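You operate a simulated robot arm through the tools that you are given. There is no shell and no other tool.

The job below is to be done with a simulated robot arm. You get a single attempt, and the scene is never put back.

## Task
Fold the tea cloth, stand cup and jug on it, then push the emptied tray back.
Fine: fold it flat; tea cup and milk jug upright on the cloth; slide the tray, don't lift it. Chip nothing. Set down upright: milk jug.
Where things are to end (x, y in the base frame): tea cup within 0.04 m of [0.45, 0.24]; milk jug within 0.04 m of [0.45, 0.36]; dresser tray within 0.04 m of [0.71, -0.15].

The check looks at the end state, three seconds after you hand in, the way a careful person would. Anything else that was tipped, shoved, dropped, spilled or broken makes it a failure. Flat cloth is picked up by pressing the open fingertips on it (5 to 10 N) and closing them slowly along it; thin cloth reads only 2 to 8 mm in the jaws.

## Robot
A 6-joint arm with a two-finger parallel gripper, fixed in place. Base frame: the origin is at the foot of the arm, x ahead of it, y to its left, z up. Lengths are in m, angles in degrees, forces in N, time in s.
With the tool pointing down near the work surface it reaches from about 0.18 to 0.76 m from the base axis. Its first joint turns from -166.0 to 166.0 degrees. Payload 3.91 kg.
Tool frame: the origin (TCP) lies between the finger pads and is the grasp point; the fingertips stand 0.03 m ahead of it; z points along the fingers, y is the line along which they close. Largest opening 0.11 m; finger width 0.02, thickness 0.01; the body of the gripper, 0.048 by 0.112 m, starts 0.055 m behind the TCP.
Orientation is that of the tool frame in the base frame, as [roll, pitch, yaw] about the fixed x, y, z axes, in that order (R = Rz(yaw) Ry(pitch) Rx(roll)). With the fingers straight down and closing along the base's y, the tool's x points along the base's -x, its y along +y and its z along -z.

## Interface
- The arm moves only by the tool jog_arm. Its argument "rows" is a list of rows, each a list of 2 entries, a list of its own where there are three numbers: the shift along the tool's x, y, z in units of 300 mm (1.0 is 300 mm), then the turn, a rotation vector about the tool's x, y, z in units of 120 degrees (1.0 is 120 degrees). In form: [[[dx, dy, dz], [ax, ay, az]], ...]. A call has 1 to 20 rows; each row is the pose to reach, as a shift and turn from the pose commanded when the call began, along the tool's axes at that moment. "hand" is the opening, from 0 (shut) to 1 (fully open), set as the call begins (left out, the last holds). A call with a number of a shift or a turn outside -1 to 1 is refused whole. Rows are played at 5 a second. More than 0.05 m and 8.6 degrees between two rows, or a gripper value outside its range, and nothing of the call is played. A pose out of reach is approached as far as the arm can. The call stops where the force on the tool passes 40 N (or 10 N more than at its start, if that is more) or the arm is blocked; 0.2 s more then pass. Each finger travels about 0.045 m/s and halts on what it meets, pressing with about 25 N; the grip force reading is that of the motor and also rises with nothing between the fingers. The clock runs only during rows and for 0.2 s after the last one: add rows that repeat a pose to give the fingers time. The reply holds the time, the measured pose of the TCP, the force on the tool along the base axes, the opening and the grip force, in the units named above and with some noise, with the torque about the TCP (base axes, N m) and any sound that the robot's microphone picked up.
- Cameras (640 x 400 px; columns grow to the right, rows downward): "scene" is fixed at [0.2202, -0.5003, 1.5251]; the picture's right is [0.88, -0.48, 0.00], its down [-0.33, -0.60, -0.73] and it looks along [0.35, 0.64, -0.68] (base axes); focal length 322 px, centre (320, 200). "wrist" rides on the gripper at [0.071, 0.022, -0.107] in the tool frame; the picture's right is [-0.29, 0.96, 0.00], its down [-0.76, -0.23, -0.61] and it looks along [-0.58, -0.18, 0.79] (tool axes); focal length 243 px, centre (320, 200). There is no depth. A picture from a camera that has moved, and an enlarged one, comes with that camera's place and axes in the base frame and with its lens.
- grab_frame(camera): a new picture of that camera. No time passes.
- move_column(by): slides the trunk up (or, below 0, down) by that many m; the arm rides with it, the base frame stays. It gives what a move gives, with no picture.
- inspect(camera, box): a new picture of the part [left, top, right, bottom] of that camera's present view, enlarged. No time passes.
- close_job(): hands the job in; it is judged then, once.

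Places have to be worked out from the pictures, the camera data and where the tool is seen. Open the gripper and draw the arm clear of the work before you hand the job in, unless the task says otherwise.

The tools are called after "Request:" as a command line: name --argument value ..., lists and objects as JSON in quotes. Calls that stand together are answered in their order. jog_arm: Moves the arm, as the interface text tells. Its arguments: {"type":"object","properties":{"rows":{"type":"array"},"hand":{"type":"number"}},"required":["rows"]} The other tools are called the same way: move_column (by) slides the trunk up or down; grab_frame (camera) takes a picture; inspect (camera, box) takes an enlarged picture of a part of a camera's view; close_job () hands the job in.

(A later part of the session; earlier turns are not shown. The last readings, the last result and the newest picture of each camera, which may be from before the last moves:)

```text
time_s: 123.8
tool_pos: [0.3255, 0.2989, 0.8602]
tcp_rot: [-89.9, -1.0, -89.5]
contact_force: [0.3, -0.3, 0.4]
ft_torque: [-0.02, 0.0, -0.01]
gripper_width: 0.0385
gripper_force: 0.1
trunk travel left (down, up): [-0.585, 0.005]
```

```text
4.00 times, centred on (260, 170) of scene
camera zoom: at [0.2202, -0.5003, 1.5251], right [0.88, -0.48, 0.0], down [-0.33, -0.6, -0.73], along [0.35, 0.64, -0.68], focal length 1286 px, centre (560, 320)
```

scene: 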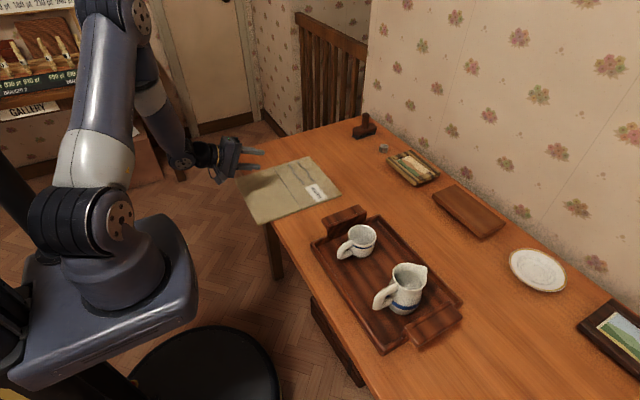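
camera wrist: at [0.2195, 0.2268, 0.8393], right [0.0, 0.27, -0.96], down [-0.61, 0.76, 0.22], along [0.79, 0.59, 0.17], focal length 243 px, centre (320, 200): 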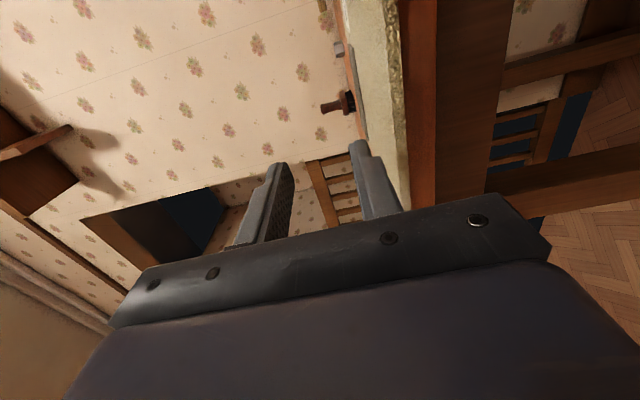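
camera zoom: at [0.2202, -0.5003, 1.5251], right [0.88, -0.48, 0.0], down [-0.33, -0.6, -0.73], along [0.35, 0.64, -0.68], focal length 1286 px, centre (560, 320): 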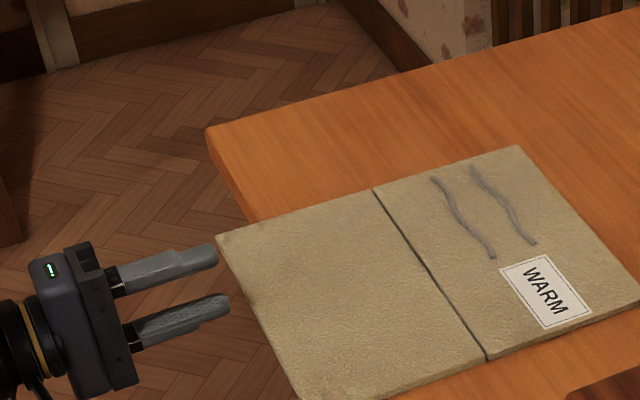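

The gripper is level, in front of the hem, 5 cm above. I correct a 1° roll and lower to cloth mid-height (z≈0.804), still clear of the hem.

Request:
jog_arm --rows '[[[0, 0.05, 0], [0, 0, 0.004]], [[0, 0.1, 0], [0, 0, 0.008]], [[0, 0.15, 0], [0, 0, 0.008]], [[0, 0.187, 0], [0, 0, 0.008]], [[0, 0.187, 0], [0, 0, 0.008]]]'

Request:
grab_frame --camera "wrist"

Request:
inspect --camera "scene" --box '[180, 130, 300, 230]'

```text
time_s: 125.0
tool_pos: [0.3244, 0.2979, 0.8044]
tcp_rot: [-89.9, -0.2, -89.4]
contact_force: [0.0, -0.3, -0.4]
ft_torque: [-0.01, -0.02, -0.02]
gripper_width: 0.0383
gripper_force: 0.2
trunk travel left (down, up): [-0.585, 0.005]
```

```text
taken
camera wrist: at [0.2191, 0.2256, 0.783], right [0.0, 0.29, -0.96], down [-0.61, 0.76, 0.23], along [0.79, 0.59, 0.18], focal length 243 px, centre (320, 200)
```

wrist: 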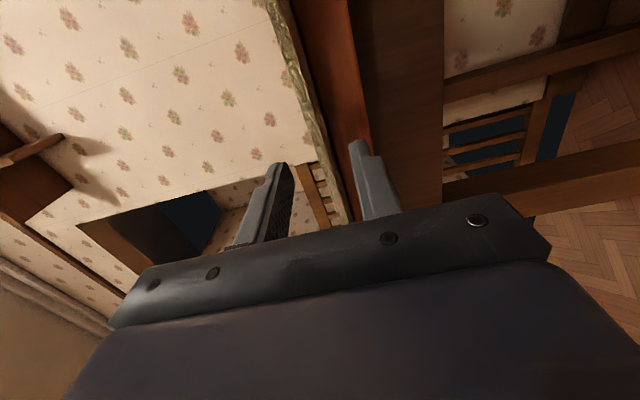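

```text
4.00 times, centred on (240, 180) of scene
camera zoom: at [0.2202, -0.5003, 1.5251], right [0.88, -0.48, 0.0], down [-0.33, -0.6, -0.73], along [0.35, 0.64, -0.68], focal length 1286 px, centre (640, 280)
```

zoom: 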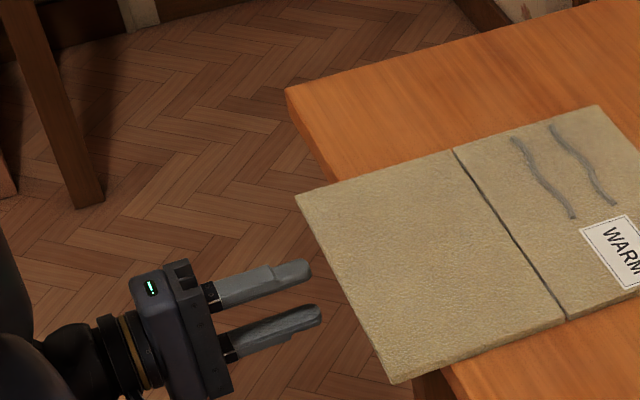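

The cloth's edge runs neatly between the two fingers in the wrist view. I advance 42 mm so the tips straddle the hem by about 2 cm, stopping short of the table edge.

Request:
jog_arm --rows '[[[0, 0, 0.035], [0, 0, 0]], [[0, 0, 0.07], [0, 0, 0]], [[0, 0, 0.1], [0, 0, 0]], [[0, 0, 0.125], [0, 0, 0]], [[0, 0, 0.14], [0, 0, 0]], [[0, 0, 0.14], [0, 0, 0]]]'

Request:
grab_frame --camera "wrist"

Request:
inspect --camera "scene" --box '[180, 130, 300, 230]'

```text
time_s: 126.4
tool_pos: [0.3665, 0.2962, 0.8045]
tcp_rot: [-89.9, -0.1, -89.5]
contact_force: [-0.1, -0.5, -0.6]
ft_torque: [0.0, 0.0, -0.03]
gripper_width: 0.0385
gripper_force: 0.0
trunk travel left (down, up): [-0.585, 0.005]
```

```text
taken
camera wrist: at [0.2607, 0.2253, 0.7838], right [0.0, 0.29, -0.96], down [-0.61, 0.76, 0.23], along [0.79, 0.59, 0.18], focal length 243 px, centre (320, 200)
```

wrist: 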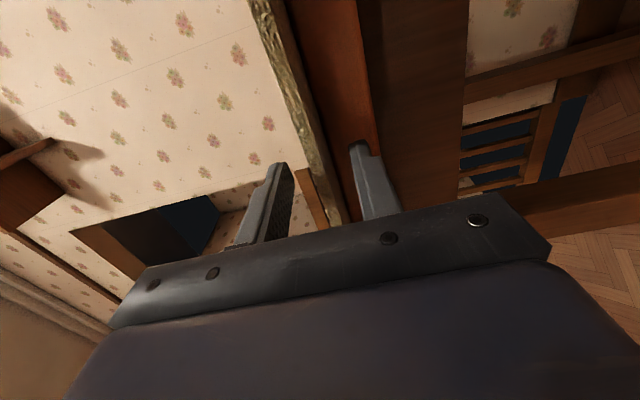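

```text
4.00 times, centred on (240, 180) of scene
camera zoom: at [0.2202, -0.5003, 1.5251], right [0.88, -0.48, 0.0], down [-0.33, -0.6, -0.73], along [0.35, 0.64, -0.68], focal length 1286 px, centre (640, 280)
```

zoom: 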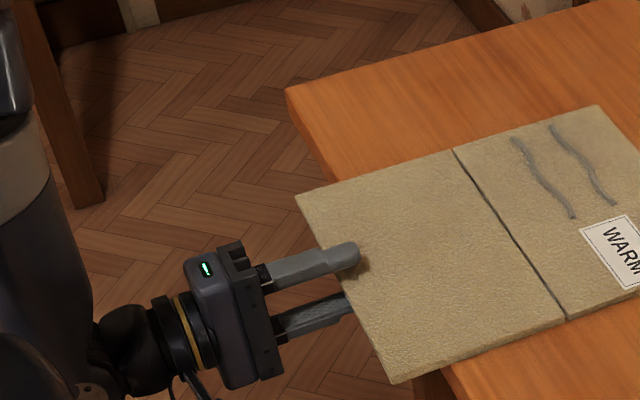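

One finger above and one under the hem, no contact. I close slowly onto the cloth.

Request:
jog_arm --rows '[[[0, 0, 0], [0, 0, 0]], [[0, 0, 0], [0, 0, 0]]]' --hand 0.15

Request:
jog_arm --rows '[[[0, 0, 0], [0, 0, 0]], [[0, 0, 0], [0, 0, 0]]]' --hand 0.09

Request:
jog_arm --rows '[[[0, 0, 0], [0, 0, 0]], [[0, 0, 0], [0, 0, 0]], [[0, 0, 0], [0, 0, 0]]]' --hand 0.0

```text
time_s: 127.0
tool_pos: [0.367, 0.2977, 0.8046]
tcp_rot: [-90.1, -0.1, -89.4]
contact_force: [0.0, -0.5, 0.4]
ft_torque: [0.0, 0.0, -0.01]
gripper_width: 0.0165
gripper_force: 0.2
trunk travel left (down, up): [-0.585, 0.005]
```

```text
time_s: 127.6
tool_pos: [0.3666, 0.2969, 0.8049]
tcp_rot: [-90.0, -0.1, -89.5]
contact_force: [0.6, 1.1, 0.8]
ft_torque: [-0.02, 0.0, -0.01]
gripper_width: 0.0099
gripper_force: 0.0
trunk travel left (down, up): [-0.585, 0.005]
```

```text
time_s: 128.4
tool_pos: [0.367, 0.2959, 0.806]
tcp_rot: [-90.0, -0.1, -89.4]
contact_force: [0.4, 0.5, 0.3]
ft_torque: [0.05, 0.13, 0.03]
gripper_width: 0.0074
gripper_force: 24.8
trunk travel left (down, up): [-0.585, 0.005]
```

The jaws stopped at 7.4 mm with 25 N: the hem is held. I now swing it up about the crease (x≈0.523), tool rotating with the panel, first 30° while watching forces.

Request:
jog_arm --rows '[[[0, -0.0544, 0.0028], [-0.05, 0, 0]], [[0, -0.1081, 0.0114], [-0.1, 0, 0]], [[0, -0.1607, 0.0254], [-0.15, 0, 0]], [[0, -0.2115, 0.045], [-0.2, 0, 0]], [[0, -0.26, 0.0697], [-0.25, 0, 0]], [[0, -0.26, 0.0697], [-0.25, 0, 0]]]' --hand 0.0

Request:
inspect --camera "scene" --box '[180, 110, 360, 230]'

```text
time_s: 129.8
tool_pos: [0.3875, 0.2962, 0.8814]
tcp_rot: [-120.1, -0.1, -89.5]
contact_force: [0.1, -0.2, 1.9]
ft_torque: [0.38, -0.41, -0.05]
gripper_width: 0.0073
gripper_force: 24.8
trunk travel left (down, up): [-0.585, 0.005]
```

```text
3.33 times, centred on (270, 170) of scene
camera zoom: at [0.2202, -0.5003, 1.5251], right [0.88, -0.48, 0.0], down [-0.33, -0.6, -0.73], along [0.35, 0.64, -0.68], focal length 1072 px, centre (487, 300)
```

zoom: 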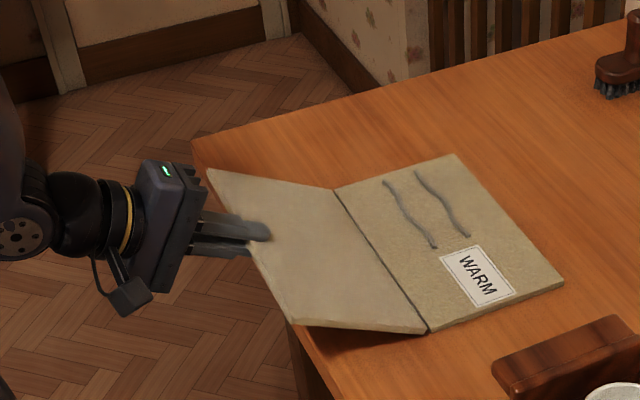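

The near half swings up cleanly as a stiff panel on the crease hinge, with under 2 N of load. I carry on to vertical (another 60°) along the same arc.

Request:
jog_arm --rows '[[[0, -0.0544, 0.0028], [-0.05, 0, 0]], [[0, -0.1081, 0.0114], [-0.1, 0, 0]], [[0, -0.1607, 0.0254], [-0.15, 0, 0]], [[0, -0.2115, 0.045], [-0.2, 0, 0]], [[0, -0.26, 0.0697], [-0.25, 0, 0]], [[0, -0.3057, 0.0993], [-0.3, 0, 0]], [[0, -0.3479, 0.1336], [-0.35, 0, 0]], [[0, -0.3864, 0.1721], [-0.4, 0, 0]], [[0, -0.4207, 0.2143], [-0.45, 0, 0]], [[0, -0.4503, 0.26], [-0.5, 0, 0]], [[0, -0.4503, 0.26], [-0.5, 0, 0]]]'

Request:
grab_frame --camera "scene"

Request:
grab_frame --camera "wrist"

```text
time_s: 132.2
tool_pos: [0.522, 0.2998, 0.9624]
tcp_rot: [-179.9, 0.2, -89.5]
contact_force: [1.9, -1.7, 26.7]
ft_torque: [0.19, -0.35, -0.35]
gripper_width: 0.0072
gripper_force: 24.6
trunk travel left (down, up): [-0.585, 0.005]
```

```text
taken
```

scene: 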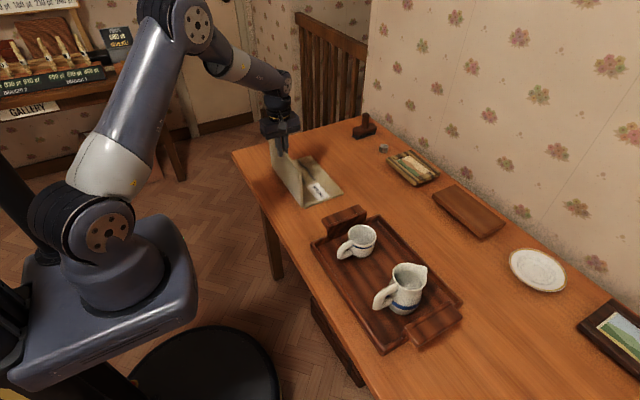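

```text
taken
camera wrist: at [0.5031, 0.2277, 1.0697], right [-0.96, 0.28, 0.0], down [0.22, 0.76, 0.61], along [0.17, 0.58, -0.79], focal length 243 px, centre (320, 200)
```

wrist: 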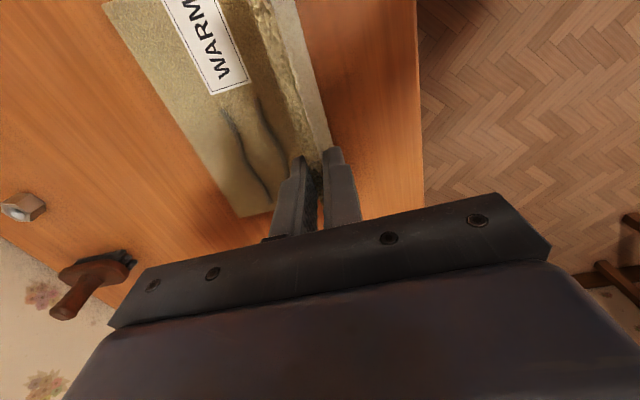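

The panel is vertical and 27 N shows it is pressed down on the table a little. I relieve that by raising 2 mm before sliding.

Request:
jog_arm --rows '[[[0, 0, -0.004], [0, 0, 0]], [[0, 0, -0.007], [0, 0, 0]], [[0, 0, -0.007], [0, 0, 0]]]'

```text
time_s: 133.0
tool_pos: [0.5226, 0.2981, 0.9624]
tcp_rot: [-180.0, -0.2, -89.5]
contact_force: [2.2, 5.7, 11.1]
ft_torque: [0.62, -0.48, -0.27]
gripper_width: 0.0074
gripper_force: 25.2
trunk travel left (down, up): [-0.585, 0.005]
```

Down to 11 N; another 1.5 mm up.

Request:
jog_arm --rows '[[[0, 0, -0.003], [0, 0, 0]], [[0, 0, -0.005], [0, 0, 0]], [[0, 0, -0.005], [0, 0, 0]], [[0, 0, -0.005], [0, 0, 0]]]'

```text
time_s: 134.0
tool_pos: [0.5219, 0.2968, 0.9639]
tcp_rot: [179.9, -0.2, -89.5]
contact_force: [-0.8, -0.1, 0.5]
ft_torque: [-0.08, 0.02, -0.02]
gripper_width: 0.0075
gripper_force: 25.2
trunk travel left (down, up): [-0.585, 0.005]
```

Load is near zero. Now I slide the cloth 3 cm toward the robot by the upright panel, as a test, watching the force.

Request:
jog_arm --rows '[[[0, 0.02, 0], [0, 0, 0]], [[0, 0.04, 0], [0, 0, 0]], [[0, 0.06, 0], [0, 0, 0]], [[0, 0.08, 0], [0, 0, 0]], [[0, 0.1, 0], [0, 0, 0]], [[0, 0.1, 0], [0, 0, 0]]]'

Request:
inspect --camera "scene" --box '[200, 110, 380, 230]'

```text
time_s: 135.4
tool_pos: [0.4927, 0.298, 0.9628]
tcp_rot: [-180.0, -0.1, -89.4]
contact_force: [0.2, -0.5, 0.7]
ft_torque: [-0.02, 0.02, 0.06]
gripper_width: 0.0073
gripper_force: 25.2
trunk travel left (down, up): [-0.585, 0.005]
```

```text
3.33 times, centred on (290, 170) of scene
camera zoom: at [0.2202, -0.5003, 1.5251], right [0.88, -0.48, 0.0], down [-0.33, -0.6, -0.73], along [0.35, 0.64, -0.68], focal length 1072 px, centre (420, 300)
```

zoom: 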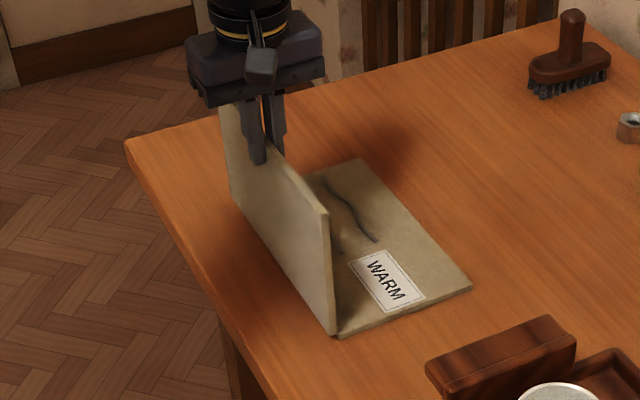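

The whole cloth slides along with it (far hem now x≈0.646). I slide the remaining 88 mm so the crease ends up at about x≈0.405, just on the table.

Request:
jog_arm --rows '[[[0, 0.03, 0], [0, 0, 0]], [[0, 0.06, 0], [0, 0, 0]], [[0, 0.09, 0], [0, 0, 0]], [[0, 0.12, 0], [0, 0, 0]], [[0, 0.15, 0], [0, 0, 0]], [[0, 0.18, 0], [0, 0, 0]], [[0, 0.21, 0], [0, 0, 0]], [[0, 0.24, 0], [0, 0, 0]], [[0, 0.265, 0], [0, 0, 0]], [[0, 0.28, 0], [0, 0, 0]], [[0, 0.28, 0], [0, 0, 0]]]'

Request:
inspect --camera "scene" --box '[200, 110, 380, 230]'

Request:
grab_frame --camera "wrist"

```text
time_s: 137.8
tool_pos: [0.4084, 0.2973, 0.9638]
tcp_rot: [-180.0, -0.1, -89.5]
contact_force: [-0.4, -0.1, -0.3]
ft_torque: [-0.02, -0.03, 0.04]
gripper_width: 0.0073
gripper_force: 24.5
trunk travel left (down, up): [-0.585, 0.005]
```

```text
3.33 times, centred on (290, 170) of scene
camera zoom: at [0.2202, -0.5003, 1.5251], right [0.88, -0.48, 0.0], down [-0.33, -0.6, -0.73], along [0.35, 0.64, -0.68], focal length 1072 px, centre (420, 300)
```

zoom: 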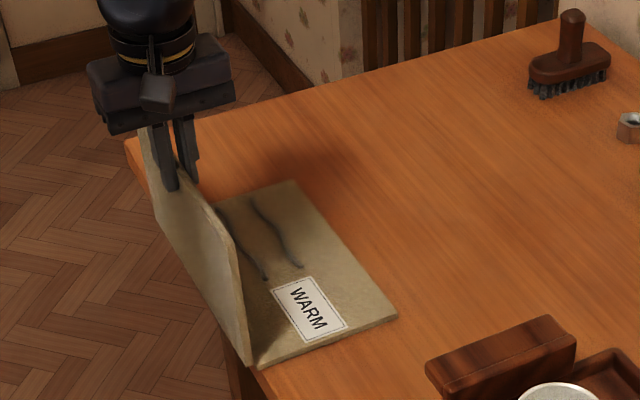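

```text
taken
camera wrist: at [0.3882, 0.227, 1.0713], right [-0.96, 0.28, 0.0], down [0.22, 0.76, 0.61], along [0.17, 0.58, -0.8], focal length 243 px, centre (320, 200)
```

wrist: 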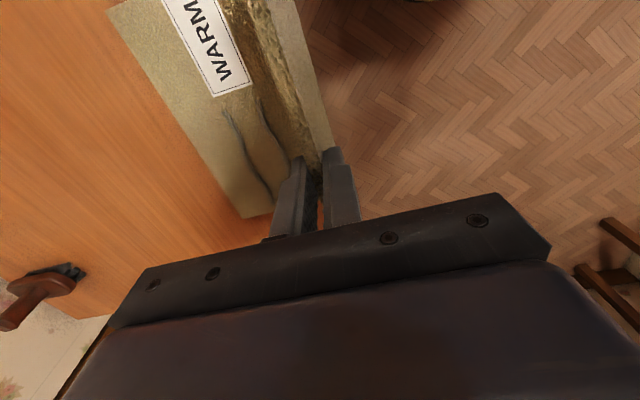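

The cloth now lies at x≈0.408–0.558 with the panel upright at the crease. I continue the swing past vertical (42° more) to bring the panel down onto the other half.

Request:
jog_arm --rows '[[[0, -0.0544, 0.0028], [-0.05, 0, 0]], [[0, -0.1081, 0.0114], [-0.1, 0, 0]], [[0, -0.1607, 0.0254], [-0.15, 0, 0]], [[0, -0.2115, 0.045], [-0.2, 0, 0]], [[0, -0.26, 0.0697], [-0.25, 0, 0]], [[0, -0.3057, 0.0993], [-0.3, 0, 0]], [[0, -0.3479, 0.1336], [-0.35, 0, 0]], [[0, -0.3479, 0.1336], [-0.35, 0, 0]]]'

Request:
grab_frame --camera "scene"

```text
time_s: 139.6
tool_pos: [0.5125, 0.2983, 0.9247]
tcp_rot: [137.9, -0.1, -89.5]
contact_force: [-0.1, 0.4, 6.0]
ft_torque: [0.07, 0.48, -0.09]
gripper_width: 0.0073
gripper_force: 24.8
trunk travel left (down, up): [-0.585, 0.005]
```

```text
taken
```

scene: 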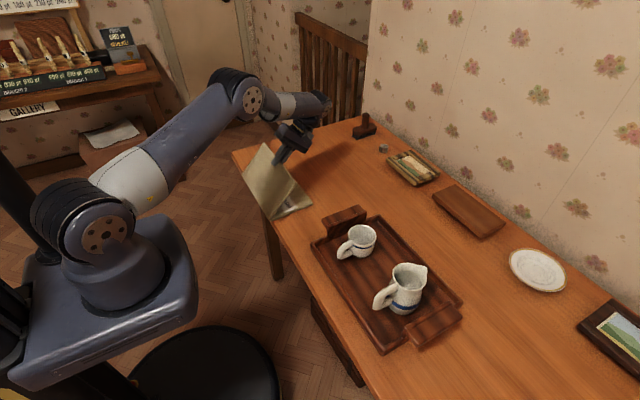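

Smooth; panel is 42° past vertical with light load. I continue 18° more.

Request:
jog_arm --rows '[[[0, -0.0544, 0.0028], [-0.05, 0, 0]], [[0, -0.1081, 0.0114], [-0.1, 0, 0]], [[0, -0.1607, 0.0254], [-0.15, 0, 0]], [[0, -0.1607, 0.0254], [-0.15, 0, 0]]]'

Request:
inspect --camera "scene" --box '[200, 70, 400, 230]'

```text
time_s: 140.6
tool_pos: [0.4599, 0.2705, 0.8882]
tcp_rot: [120.4, 0.1, -89.8]
contact_force: [-0.4, -0.6, -1.1]
ft_torque: [0.01, -0.1, 0.01]
gripper_width: 0.0072
gripper_force: 24.7
out of reach, approached as far as the arm can: row 1, 2, 3, 4
trunk travel left (down, up): [-0.585, 0.005]
```

```text
2.50 times, centred on (300, 150) of scene
camera zoom: at [0.2202, -0.5003, 1.5251], right [0.88, -0.48, 0.0], down [-0.33, -0.6, -0.73], along [0.35, 0.64, -0.68], focal length 804 px, centre (370, 325)
```

zoom: 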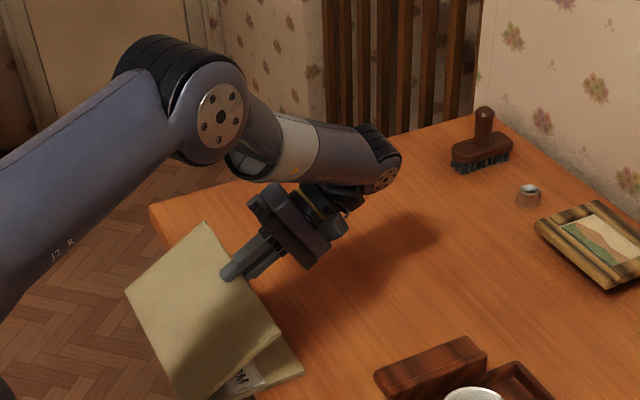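

That ran past the arm's reach: it was pulled to (0.46, 0.27), dragging the cloth about 8 cm toward me with the crease hanging over the table edge. It's still firmly held, so I go straight back along the same way to the last good pose.

Request:
jog_arm --rows '[[[-0.023, 0.004, -0.053], [0.0365, 0, 0]], [[-0.046, 0.008, -0.106], [0.073, 0, 0]], [[-0.07, 0.012, -0.16], [0.11, 0, 0]], [[-0.0927, 0.016, -0.213], [0.146, 0, 0]], [[-0.0927, 0.016, -0.213], [0.146, 0, 0]]]'

Request:
inspect --camera "scene" --box '[200, 70, 400, 230]'

```text
time_s: 141.8
tool_pos: [0.5149, 0.2997, 0.9236]
tcp_rot: [137.6, -0.1, -89.5]
contact_force: [0.2, 0.0, 3.3]
ft_torque: [0.09, 0.37, -0.06]
gripper_width: 0.0074
gripper_force: 25.7
trunk travel left (down, up): [-0.585, 0.005]
```

```text
2.50 times, centred on (300, 150) of scene
camera zoom: at [0.2202, -0.5003, 1.5251], right [0.88, -0.48, 0.0], down [-0.33, -0.6, -0.73], along [0.35, 0.64, -0.68], focal length 804 px, centre (370, 325)
```

zoom: 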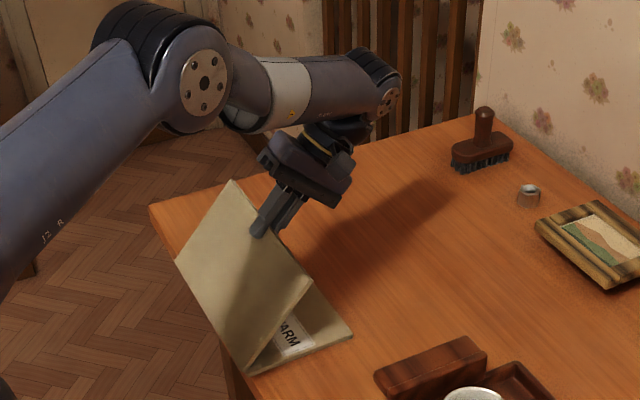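

Restored: crease back at x≈0.408 and the panel leaning 42° past vertical. I can't tilt further within reach, so I'll open the jaws slightly and lower the panel as it leans on the inner finger. First open to 30 mm.

Request:
jog_arm --rows '[[[0, 0, 0], [0, 0, 0]], [[0, 0, 0], [0, 0, 0]], [[0, 0, 0], [0, 0, 0]]]' --hand 0.27

Request:
inspect --camera "scene" --box '[220, 110, 360, 210]'

Request:
grab_frame --camera "wrist"

```text
time_s: 142.6
tool_pos: [0.5152, 0.3008, 0.9238]
tcp_rot: [137.5, -0.1, -89.5]
contact_force: [0.3, 1.1, -0.3]
ft_torque: [-0.03, -0.01, -0.01]
gripper_width: 0.0297
gripper_force: 0.2
trunk travel left (down, up): [-0.585, 0.005]
```

```text
4.00 times, centred on (290, 160) of scene
camera zoom: at [0.2202, -0.5003, 1.5251], right [0.88, -0.48, 0.0], down [-0.33, -0.6, -0.73], along [0.35, 0.64, -0.68], focal length 1286 px, centre (440, 360)
```

zoom: 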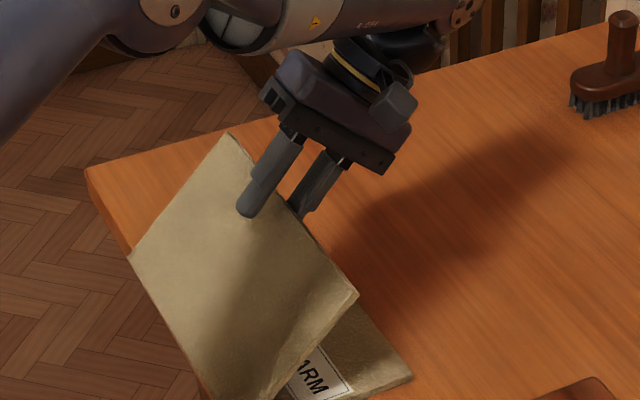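

```text
taken
camera wrist: at [0.5728, 0.2303, 1.0174], right [-0.71, 0.29, 0.65], down [0.57, 0.77, 0.29], along [-0.41, 0.58, -0.71], focal length 243 px, centre (320, 200)
```

wrist: 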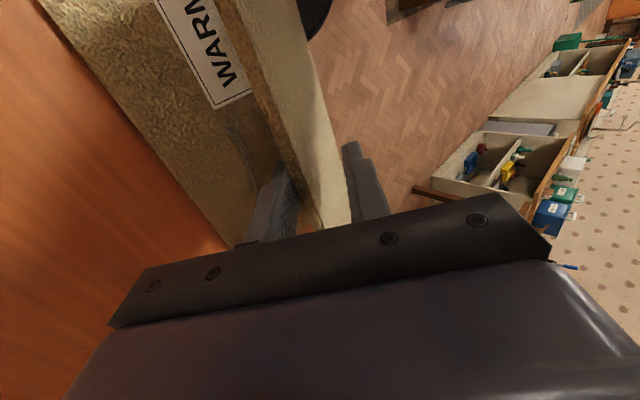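

The panel stays put loosely between the fingers (it barely falls on its own), so I can cage it: I rotate the tool back to vertical about the hem, keeping one finger on each side.

Request:
jog_arm --rows '[[[0, 0.03, -0.015], [0, 0, 0]], [[0, 0.0568, -0.0294], [0, 0, 0]], [[0, 0.0625, -0.025], [0.0458, 0, 0]], [[0, 0.0676, -0.02], [0.0917, 0, 0]], [[0, 0.072, -0.014], [0.1375, 0, 0]], [[0, 0.0756, -0.008], [0.179, 0, 0]], [[0, 0.0785, -0.001], [0.225, 0, 0]], [[0, 0.0814, 0.006], [0.2708, 0, 0]], [[0, 0.083, 0.0125], [0.3125, 0, 0]], [[0, 0.0843, 0.019], [0.354, 0, 0]], [[0, 0.0843, 0.019], [0.354, 0, 0]]]'

Request:
inspect --camera "scene" --box '[220, 110, 360, 210]'

Request:
grab_frame --camera "wrist"

```text
time_s: 145.0
tool_pos: [0.4896, 0.3008, 0.9357]
tcp_rot: [179.9, -0.1, -89.4]
contact_force: [-0.3, 0.5, 0.6]
ft_torque: [0.01, 0.0, 0.0]
gripper_width: 0.0296
gripper_force: 0.4
trunk travel left (down, up): [-0.585, 0.005]
```

```text
4.00 times, centred on (290, 160) of scene
camera zoom: at [0.2202, -0.5003, 1.5251], right [0.88, -0.48, 0.0], down [-0.33, -0.6, -0.73], along [0.35, 0.64, -0.68], focal length 1286 px, centre (440, 360)
```

zoom: 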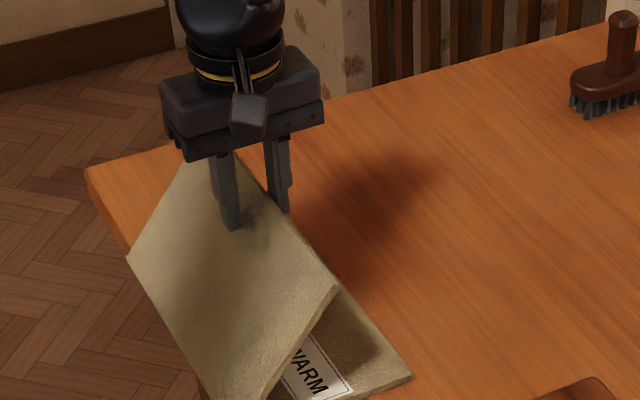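

```text
taken
camera wrist: at [0.4708, 0.2295, 1.043], right [-0.96, 0.28, 0.0], down [0.22, 0.76, 0.61], along [0.17, 0.58, -0.8], focal length 243 px, centre (320, 200)
```

wrist: 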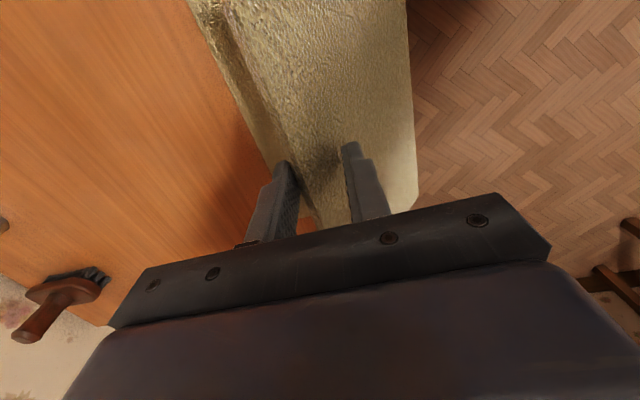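

The panel is caged between the two vertical fingers. I now travel forward and down along its arc, the rear finger pressing the panel over while the front finger stays just beyond the hem, down to ~10°.

Request:
jog_arm --rows '[[[0, -0.0413, 0.0257], [0, 0, 0]], [[0, -0.0683, 0.0497], [0, 0, 0]], [[0, -0.0947, 0.075], [0, 0, 0]], [[0, -0.118, 0.1007], [0, 0, 0]], [[0, -0.138, 0.1307], [0, 0, 0]], [[0, -0.1547, 0.162], [0, 0, 0]], [[0, -0.1673, 0.1957], [0, 0, 0]], [[0, -0.177, 0.23], [0, 0, 0]], [[0, -0.177, 0.23], [0, 0, 0]]]'

Request:
inspect --camera "scene" --box '[220, 110, 360, 210]'

```text
time_s: 147.0
tool_pos: [0.5449, 0.3014, 0.8661]
tcp_rot: [180.0, -0.1, -89.5]
contact_force: [0.6, -0.9, 0.6]
ft_torque: [-0.01, 0.01, -0.06]
gripper_width: 0.0294
gripper_force: 0.1
trunk travel left (down, up): [-0.585, 0.005]
```

```text
4.00 times, centred on (290, 160) of scene
camera zoom: at [0.2202, -0.5003, 1.5251], right [0.88, -0.48, 0.0], down [-0.33, -0.6, -0.73], along [0.35, 0.64, -0.68], focal length 1286 px, centre (440, 360)
```

zoom: 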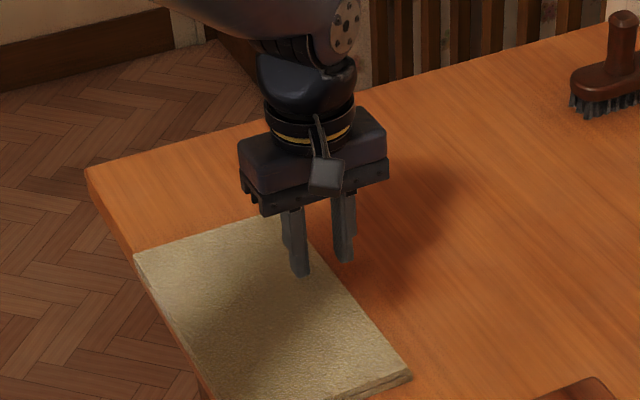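

The panel went over and lies flat: stack spans about x 0.41–0.559, y 0.166–0.415. I raise the arm clear to check the fold from the scene camera.

Request:
jog_arm --rows '[[[0, 0, -0.1], [0, 0, 0]], [[0, 0, -0.25], [0, 0, 0]], [[0.15, 0, -0.38], [0, 0, 0]], [[0.3, 0, -0.42], [0, 0, 0]], [[0.45, 0, -0.45], [0, 0, 0]], [[0.6, 0, -0.45], [0, 0, 0]], [[0.75, 0, -0.45], [0, 0, 0]], [[0.9, 0, -0.45], [0, 0, 0]], [[0.9, 0, -0.45], [0, 0, 0]]]'

Request:
inspect --camera "scene" --box '[220, 120, 360, 230]'

Request:
grab_frame --camera "wrist"

Request:
grab_frame --camera "scene"

```text
refused: row 3 steps farther than a row can; nothing moved
```

```text
3.64 times, centred on (290, 175) of scene
camera zoom: at [0.2202, -0.5003, 1.5251], right [0.88, -0.48, 0.0], down [-0.33, -0.6, -0.73], along [0.35, 0.64, -0.68], focal length 1170 px, centre (429, 291)
```

zoom: 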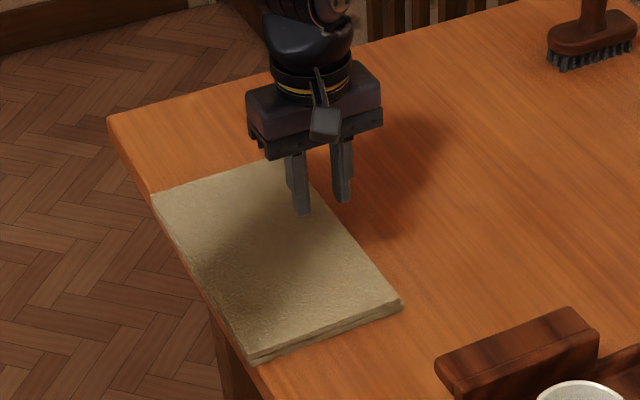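

```text
taken
camera wrist: at [0.5243, 0.2299, 0.9743], right [-0.96, 0.28, 0.0], down [0.22, 0.76, 0.61], along [0.17, 0.58, -0.8], focal length 243 px, centre (320, 200)
```

wrist: 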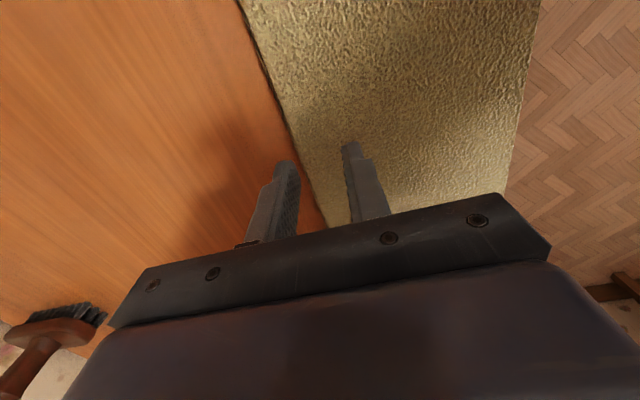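

```text
taken
```

scene: 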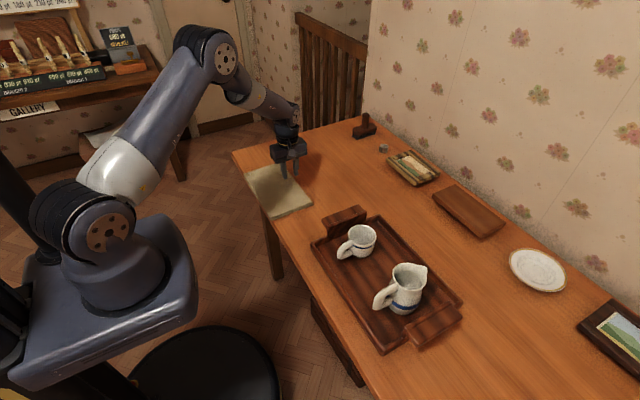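

The fold looks flat and even. I give the hem a light press with the rear finger to make sure it lies fully down.

Request:
jog_arm --rows '[[[0, 0, 0.03], [0, 0, 0]], [[0, 0, 0.055], [0, 0, 0]], [[0, 0, 0.064], [0, 0, 0]], [[0, 0, 0.067], [0, 0, 0]], [[0, 0, 0.067], [0, 0, 0]]]'

```text
time_s: 148.2
tool_pos: [0.544, 0.3015, 0.8469]
tcp_rot: [180.0, -0.2, -89.4]
contact_force: [-0.2, -0.4, 0.1]
ft_torque: [0.03, -0.02, 0.03]
gripper_width: 0.0297
gripper_force: 0.1
trunk travel left (down, up): [-0.585, 0.005]
```

No contact at tip height 0.817, so the stack is down flat at its two-layer height. I lift, yaw back to the normal orientation and travel toward the cup.

Request:
jog_arm --rows '[[[0, 0, -0.15], [0, 0, 0]], [[0, 0, -0.3], [0, 0, 0]], [[0, 0, -0.45], [0, 0, 0.068]], [[0.06, 0, -0.5], [0, 0, 0.136]], [[0.14, 0, -0.5], [0, 0, 0.204]], [[0.22, 0, -0.5], [0, 0, 0.272]], [[0.3, 0, -0.5], [0, 0, 0.34]], [[0.38, 0, -0.5], [0, 0, 0.408]], [[0.46, 0, -0.5], [0, 0, 0.476]], [[0.54, 0, -0.5], [0, 0, 0.544]], [[0.62, 0, -0.5], [0, 0, 0.612]], [[0.7, 0, -0.5], [0, 0, 0.68]], [[0.78, 0, -0.5], [0, 0, 0.745]], [[0.9, 0, -0.5], [0, 0, 0.745]], [[0.9, 0, -0.5], [0, 0, 0.745]]]' --hand 1.0

Request:
inspect --camera "scene" --box '[220, 120, 360, 230]'

Request:
grab_frame --camera "wrist"

```text
time_s: 151.4
tool_pos: [0.5472, 0.0315, 0.9991]
tcp_rot: [-179.8, -0.1, -179.1]
contact_force: [0.0, 0.0, 0.1]
ft_torque: [0.01, 0.02, -0.02]
gripper_width: 0.1099
gripper_force: 0.0
trunk travel left (down, up): [-0.585, 0.005]
```

```text
3.64 times, centred on (290, 175) of scene
camera zoom: at [0.2202, -0.5003, 1.5251], right [0.88, -0.48, 0.0], down [-0.33, -0.6, -0.73], along [0.35, 0.64, -0.68], focal length 1170 px, centre (429, 291)
```

zoom: 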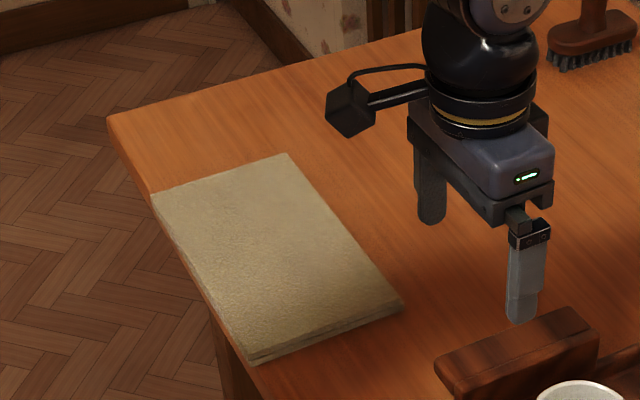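

```text
taken
camera wrist: at [0.4768, 0.052, 1.1058], right [0.27, 0.96, 0.0], down [0.76, -0.22, 0.61], along [0.58, -0.17, -0.79], focal length 243 px, centre (320, 200)
```

wrist: 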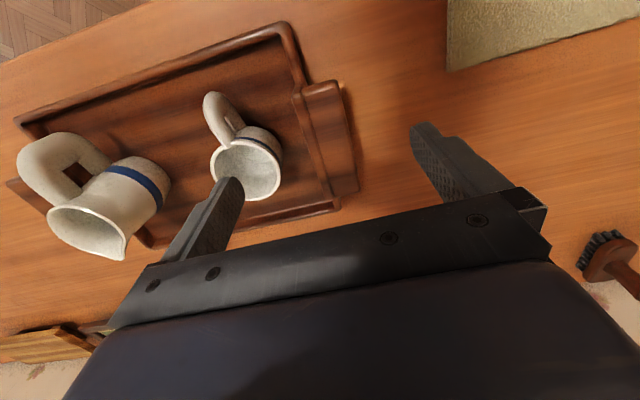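

The cloth fold lies flat (x≈0.411–0.558, y≈0.165–0.416). Triangulating the cup rim gives its centre at about (0.587, −0.066), rim z≈0.875, diameter ≈78 mm, and both vessels are empty. I move above the cup.

Request:
jog_arm --rows '[[[-0.04, -0.11, 0], [0, 0, 0.0075]], [[-0.09, -0.22, 0], [0, 0, 0.0075]], [[-0.133, -0.332, 0], [0, 0, 0.0075]], [[-0.133, -0.332, 0.06], [0, 0, 0.0075]], [[-0.133, -0.332, 0.12], [0, 0, 0.0075]], [[-0.133, -0.332, 0.12], [0, 0, 0.0075]]]' --hand 1.0

Request:
grab_frame --camera "wrist"

Request:
inspect --camera "scene" --box '[300, 170, 440, 290]'

```text
time_s: 152.8
tool_pos: [0.5893, -0.0673, 0.9607]
tcp_rot: [-179.9, -0.1, -179.8]
contact_force: [-0.4, -0.5, 0.9]
ft_torque: [0.01, 0.0, -0.01]
gripper_width: 0.1101
gripper_force: 0.0
trunk travel left (down, up): [-0.585, 0.005]
```

```text
taken
camera wrist: at [0.518, -0.0467, 1.0686], right [0.29, 0.96, 0.0], down [0.76, -0.23, 0.61], along [0.58, -0.18, -0.79], focal length 243 px, centre (320, 200)
```

wrist: 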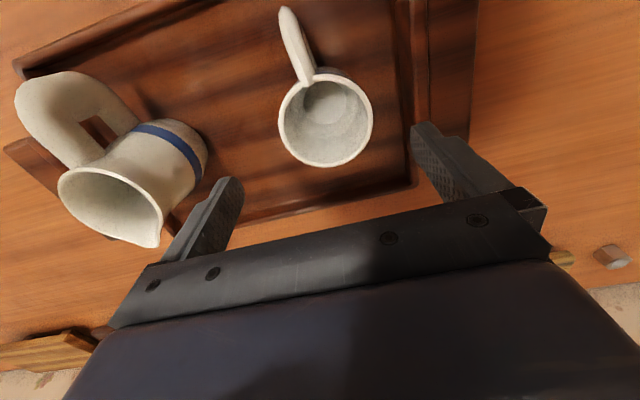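

```text
3.33 times, centred on (370, 230) of scene
camera zoom: at [0.2202, -0.5003, 1.5251], right [0.88, -0.48, 0.0], down [-0.33, -0.6, -0.73], along [0.35, 0.64, -0.68], focal length 1072 px, centre (153, 100)
```

zoom: 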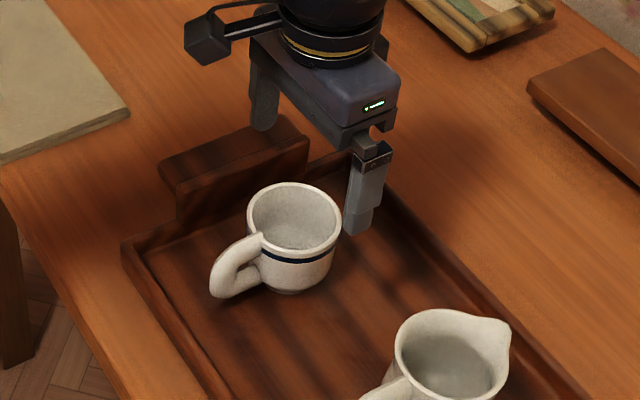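

Refined cup centre: (0.587, −0.063), rim z≈0.871, diameter ≈77 mm; the tray's end wall is near y≈0.002, so I narrow the opening to ~95 mm for clearance. I centre on the cup and descend around it to 0.89 first.

Request:
jog_arm --rows '[[[0.007, 0.0133, 0], [0, 0, 0]], [[0.007, 0.0133, 0.07], [0, 0, 0]], [[0.007, 0.0133, 0.14], [0, 0, 0]], [[0.007, 0.0133, 0.2], [0, 0, 0]], [[0.007, 0.0133, 0.235], [0, 0, 0]], [[0.007, 0.0133, 0.235], [0, 0, 0]]]' --hand 0.86

Request:
grab_frame --camera "wrist"

Request:
inspect --camera "scene" --box '[300, 170, 440, 290]'

```text
time_s: 154.2
tool_pos: [0.5881, -0.0638, 0.8906]
tcp_rot: [-179.9, 0.1, -179.7]
contact_force: [0.3, -0.1, -0.1]
ft_torque: [-0.02, 0.01, -0.01]
gripper_width: 0.0947
gripper_force: 0.3
trunk travel left (down, up): [-0.585, 0.005]
```

```text
taken
camera wrist: at [0.5179, -0.0421, 0.9986], right [0.29, 0.96, 0.0], down [0.76, -0.23, 0.61], along [0.58, -0.18, -0.79], focal length 243 px, centre (320, 200)
```

wrist: 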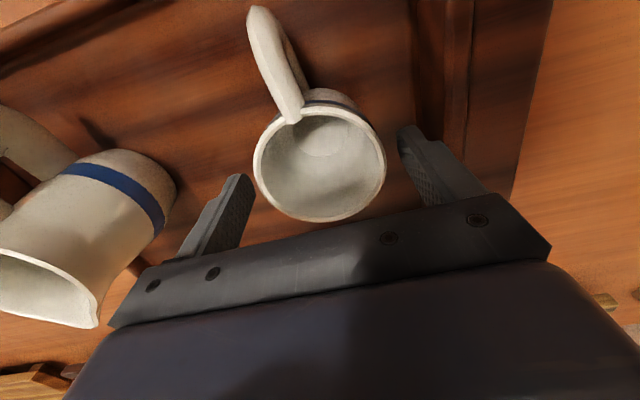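

```text
3.33 times, centred on (370, 230) of scene
camera zoom: at [0.2202, -0.5003, 1.5251], right [0.88, -0.48, 0.0], down [-0.33, -0.6, -0.73], along [0.35, 0.64, -0.68], focal length 1072 px, centre (153, 100)
```

zoom: 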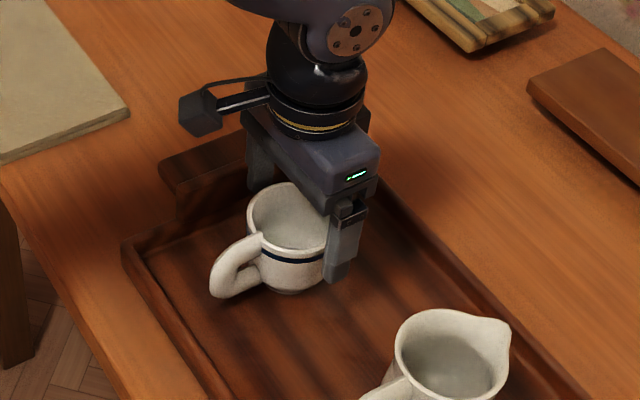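

The cup is well centred between the fingers. I descend to TCP z≈0.85 (tips ~0.82) slowly.

Request:
jog_arm --rows '[[[0.004, 0, 0.035], [0, 0, 0]], [[0.005, 0, 0.07], [0, 0, 0]], [[0.005, 0, 0.1], [0, 0, 0]], [[0.005, 0, 0.125], [0, 0, 0]], [[0.005, 0, 0.135], [0, 0, 0]], [[0.005, 0, 0.135], [0, 0, 0]]]'

Request:
grab_frame --camera "wrist"

Request:
inspect --camera "scene" --box '[300, 170, 440, 290]'

```text
time_s: 155.6
tool_pos: [0.5859, -0.0644, 0.8515]
tcp_rot: [180.0, 0.0, -179.8]
contact_force: [0.0, 0.0, 0.0]
ft_torque: [-0.03, 0.03, -0.01]
gripper_width: 0.0944
gripper_force: 0.1
trunk travel left (down, up): [-0.585, 0.005]
```

```text
taken
camera wrist: at [0.5156, -0.0428, 0.9583], right [0.29, 0.96, 0.0], down [0.76, -0.23, 0.61], along [0.58, -0.18, -0.79], focal length 243 px, centre (320, 200)
```

wrist: 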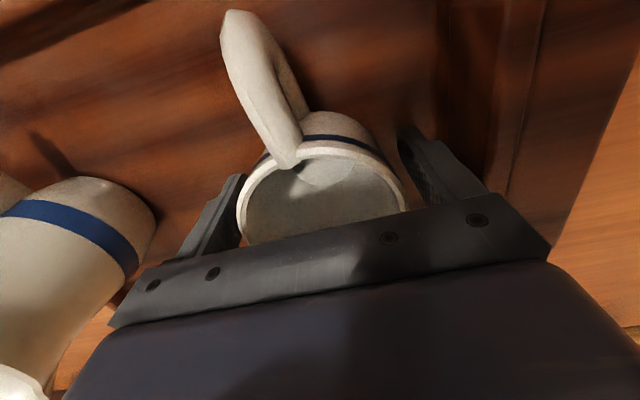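

```text
3.33 times, centred on (370, 230) of scene
camera zoom: at [0.2202, -0.5003, 1.5251], right [0.88, -0.48, 0.0], down [-0.33, -0.6, -0.73], along [0.35, 0.64, -0.68], focal length 1072 px, centre (153, 100)
```

zoom: 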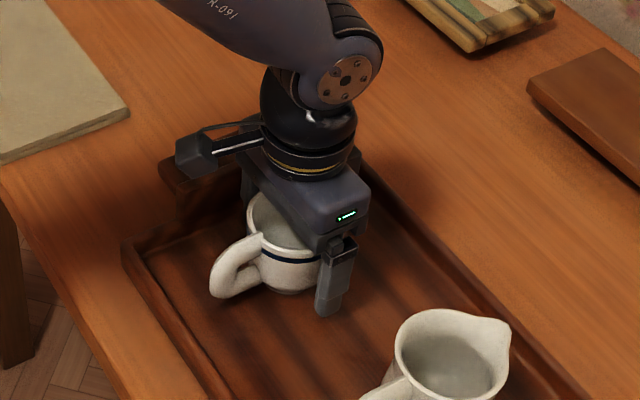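

No contact and the gripper straddles the cup properly. I close gradually until it meets the cup.

Request:
jog_arm --rows '[[[0, 0, 0], [0, 0, 0]], [[0, 0, 0], [0, 0, 0]]]' --hand 0.74

Request:
jog_arm --rows '[[[0, 0, 0], [0, 0, 0]], [[0, 0, 0], [0, 0, 0]]]' --hand 0.68

Request:
jog_arm --rows '[[[0, 0, 0], [0, 0, 0]], [[0, 0, 0], [0, 0, 0]]]' --hand 0.63

```text
time_s: 156.2
tool_pos: [0.5855, -0.0639, 0.8502]
tcp_rot: [-179.9, 0.0, -179.8]
contact_force: [-0.4, 0.3, -1.2]
ft_torque: [-0.02, -0.03, 0.02]
gripper_width: 0.0814
gripper_force: 0.1
trunk travel left (down, up): [-0.585, 0.005]
```

```text
time_s: 156.8
tool_pos: [0.5854, -0.0655, 0.8513]
tcp_rot: [-180.0, 0.0, -179.8]
contact_force: [0.4, 0.2, 0.5]
ft_torque: [-0.01, 0.01, 0.0]
gripper_width: 0.0747
gripper_force: 0.2
trunk travel left (down, up): [-0.585, 0.005]
```

```text
time_s: 157.4
tool_pos: [0.5856, -0.0648, 0.8511]
tcp_rot: [-179.9, 0.0, -179.8]
contact_force: [0.2, 0.7, 1.2]
ft_torque: [-0.02, 0.0, 0.03]
gripper_width: 0.0741
gripper_force: 25.0
trunk travel left (down, up): [-0.585, 0.005]
```

The cup is gripped at 74 mm with 25 N. I lift slowly, watching the load.

Request:
jog_arm --rows '[[[0, 0, -0.015], [0, 0, 0]], [[0, 0, -0.04], [0, 0, 0]], [[0, 0, -0.07], [0, 0, 0]], [[0, 0, -0.07], [0, 0, 0]]]' --hand 0.5

Request:
inspect --camera "scene" --box '[300, 170, 440, 290]'

```text
time_s: 158.4
tool_pos: [0.5854, -0.065, 0.8727]
tcp_rot: [180.0, -0.1, -179.9]
contact_force: [-0.7, -0.3, -1.7]
ft_torque: [-0.01, -0.04, 0.02]
gripper_width: 0.0746
gripper_force: 24.8
trunk travel left (down, up): [-0.585, 0.005]
```

```text
3.33 times, centred on (370, 230) of scene
camera zoom: at [0.2202, -0.5003, 1.5251], right [0.88, -0.48, 0.0], down [-0.33, -0.6, -0.73], along [0.35, 0.64, -0.68], focal length 1072 px, centre (153, 100)
```

zoom: 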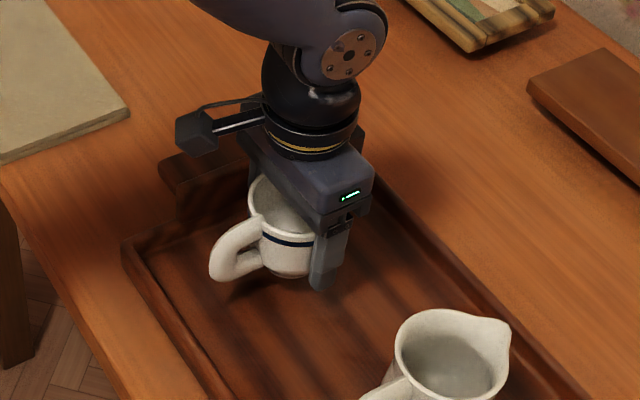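

The cup hangs upright in the grip. I raise it another 9 cm and carry it over to above the cloth.

Request:
jog_arm --rows '[[[0, 0, -0.1], [0, 0, 0]], [[0, 0, -0.2], [0, 0, 0]], [[0, 0, -0.3], [0, 0, 0]], [[0.042, 0.1, -0.3], [0, 0, 0]], [[0.084, 0.2, -0.3], [0, 0, 0]], [[0.126, 0.3, -0.3], [0, 0, 0]], [[0.167, 0.4, -0.3], [0, 0, 0]], [[0.21, 0.5, -0.3], [0, 0, 0]], [[0.25, 0.6, -0.3], [0, 0, 0]], [[0.292, 0.7, -0.3], [0, 0, 0]], [[0.334, 0.8, -0.3], [0, 0, 0]], [[0.376, 0.9, -0.3], [0, 0, 0]], [[0.418, 1.0, -0.3], [0, 0, 0]], [[0.418, 1.0, -0.3], [0, 0, 0]]]'

Request:
grab_frame --camera "scene"

Request:
grab_frame --camera "wrist"

```text
time_s: 161.4
tool_pos: [0.456, 0.2341, 0.9615]
tcp_rot: [-179.9, -0.1, -179.9]
contact_force: [-0.9, 0.7, -2.4]
ft_torque: [-0.02, -0.02, -0.01]
gripper_width: 0.0741
gripper_force: 25.0
trunk travel left (down, up): [-0.585, 0.005]
```

```text
taken
```

scene: 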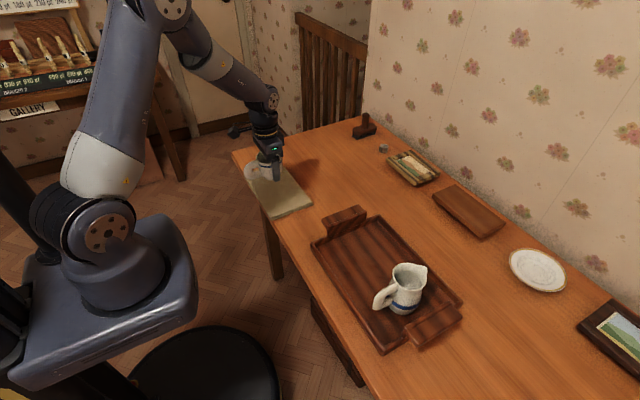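

```text
taken
camera wrist: at [0.3863, 0.2566, 1.069], right [0.29, 0.96, 0.0], down [0.76, -0.23, 0.61], along [0.58, -0.18, -0.79], focal length 243 px, centre (320, 200)
```

wrist: 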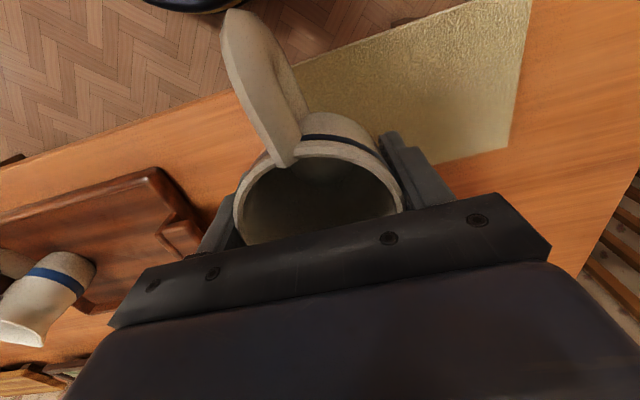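

The cup is over the cloth at about (0.457, 0.234). I lower it to just above the expected touch-down.

Request:
jog_arm --rows '[[[0, 0, 0.08], [0, 0, 0]], [[0, 0, 0.16], [0, 0, 0]], [[0, 0, 0.23], [0, 0, 0]], [[0, 0, 0.28], [0, 0, 0]], [[0, 0, 0.31], [0, 0, 0]], [[0, 0, 0.31], [0, 0, 0]]]'

Request:
inspect --camera "scene" --box '[220, 120, 360, 230]'

```text
time_s: 162.8
tool_pos: [0.4585, 0.2362, 0.8684]
tcp_rot: [-179.9, 0.0, -179.8]
contact_force: [-0.8, 0.4, -1.9]
ft_torque: [0.03, 0.0, -0.04]
gripper_width: 0.0738
gripper_force: 24.8
trunk travel left (down, up): [-0.585, 0.005]
```

```text
3.64 times, centred on (290, 175) of scene
camera zoom: at [0.2202, -0.5003, 1.5251], right [0.88, -0.48, 0.0], down [-0.33, -0.6, -0.73], along [0.35, 0.64, -0.68], focal length 1170 px, centre (429, 291)
```

zoom: 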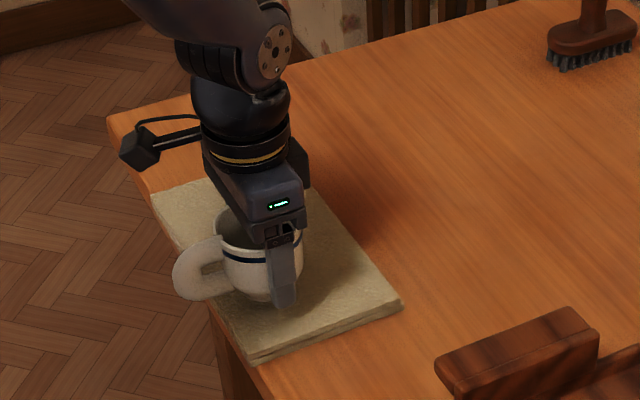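

Just above the cloth, load still −1.9 N (hanging). I go down in ~1 mm steps, watching for the load to reverse.

Request:
jog_arm --rows '[[[0, 0, 0.005], [0, 0, 0]], [[0, 0, 0.01], [0, 0, 0]], [[0, 0, 0.015], [0, 0, 0]], [[0, 0, 0.02], [0, 0, 0]], [[0, 0, 0.02], [0, 0, 0]]]'

Request:
jog_arm --rows '[[[0, 0, 0.003], [0, 0, 0]], [[0, 0, 0.006], [0, 0, 0]], [[0, 0, 0.008], [0, 0, 0]], [[0, 0, 0.008], [0, 0, 0]]]'

```text
time_s: 164.0
tool_pos: [0.4593, 0.2354, 0.8621]
tcp_rot: [180.0, 0.0, -179.8]
contact_force: [0.4, -0.7, -0.8]
ft_torque: [0.01, -0.07, -0.01]
gripper_width: 0.0739
gripper_force: 25.0
trunk travel left (down, up): [-0.585, 0.005]
```

```text
time_s: 165.0
tool_pos: [0.4594, 0.2345, 0.8596]
tcp_rot: [-179.9, 0.0, -179.8]
contact_force: [0.4, -0.2, -1.6]
ft_torque: [-0.05, -0.03, 0.0]
gripper_width: 0.0741
gripper_force: 24.9
trunk travel left (down, up): [-0.585, 0.005]
```

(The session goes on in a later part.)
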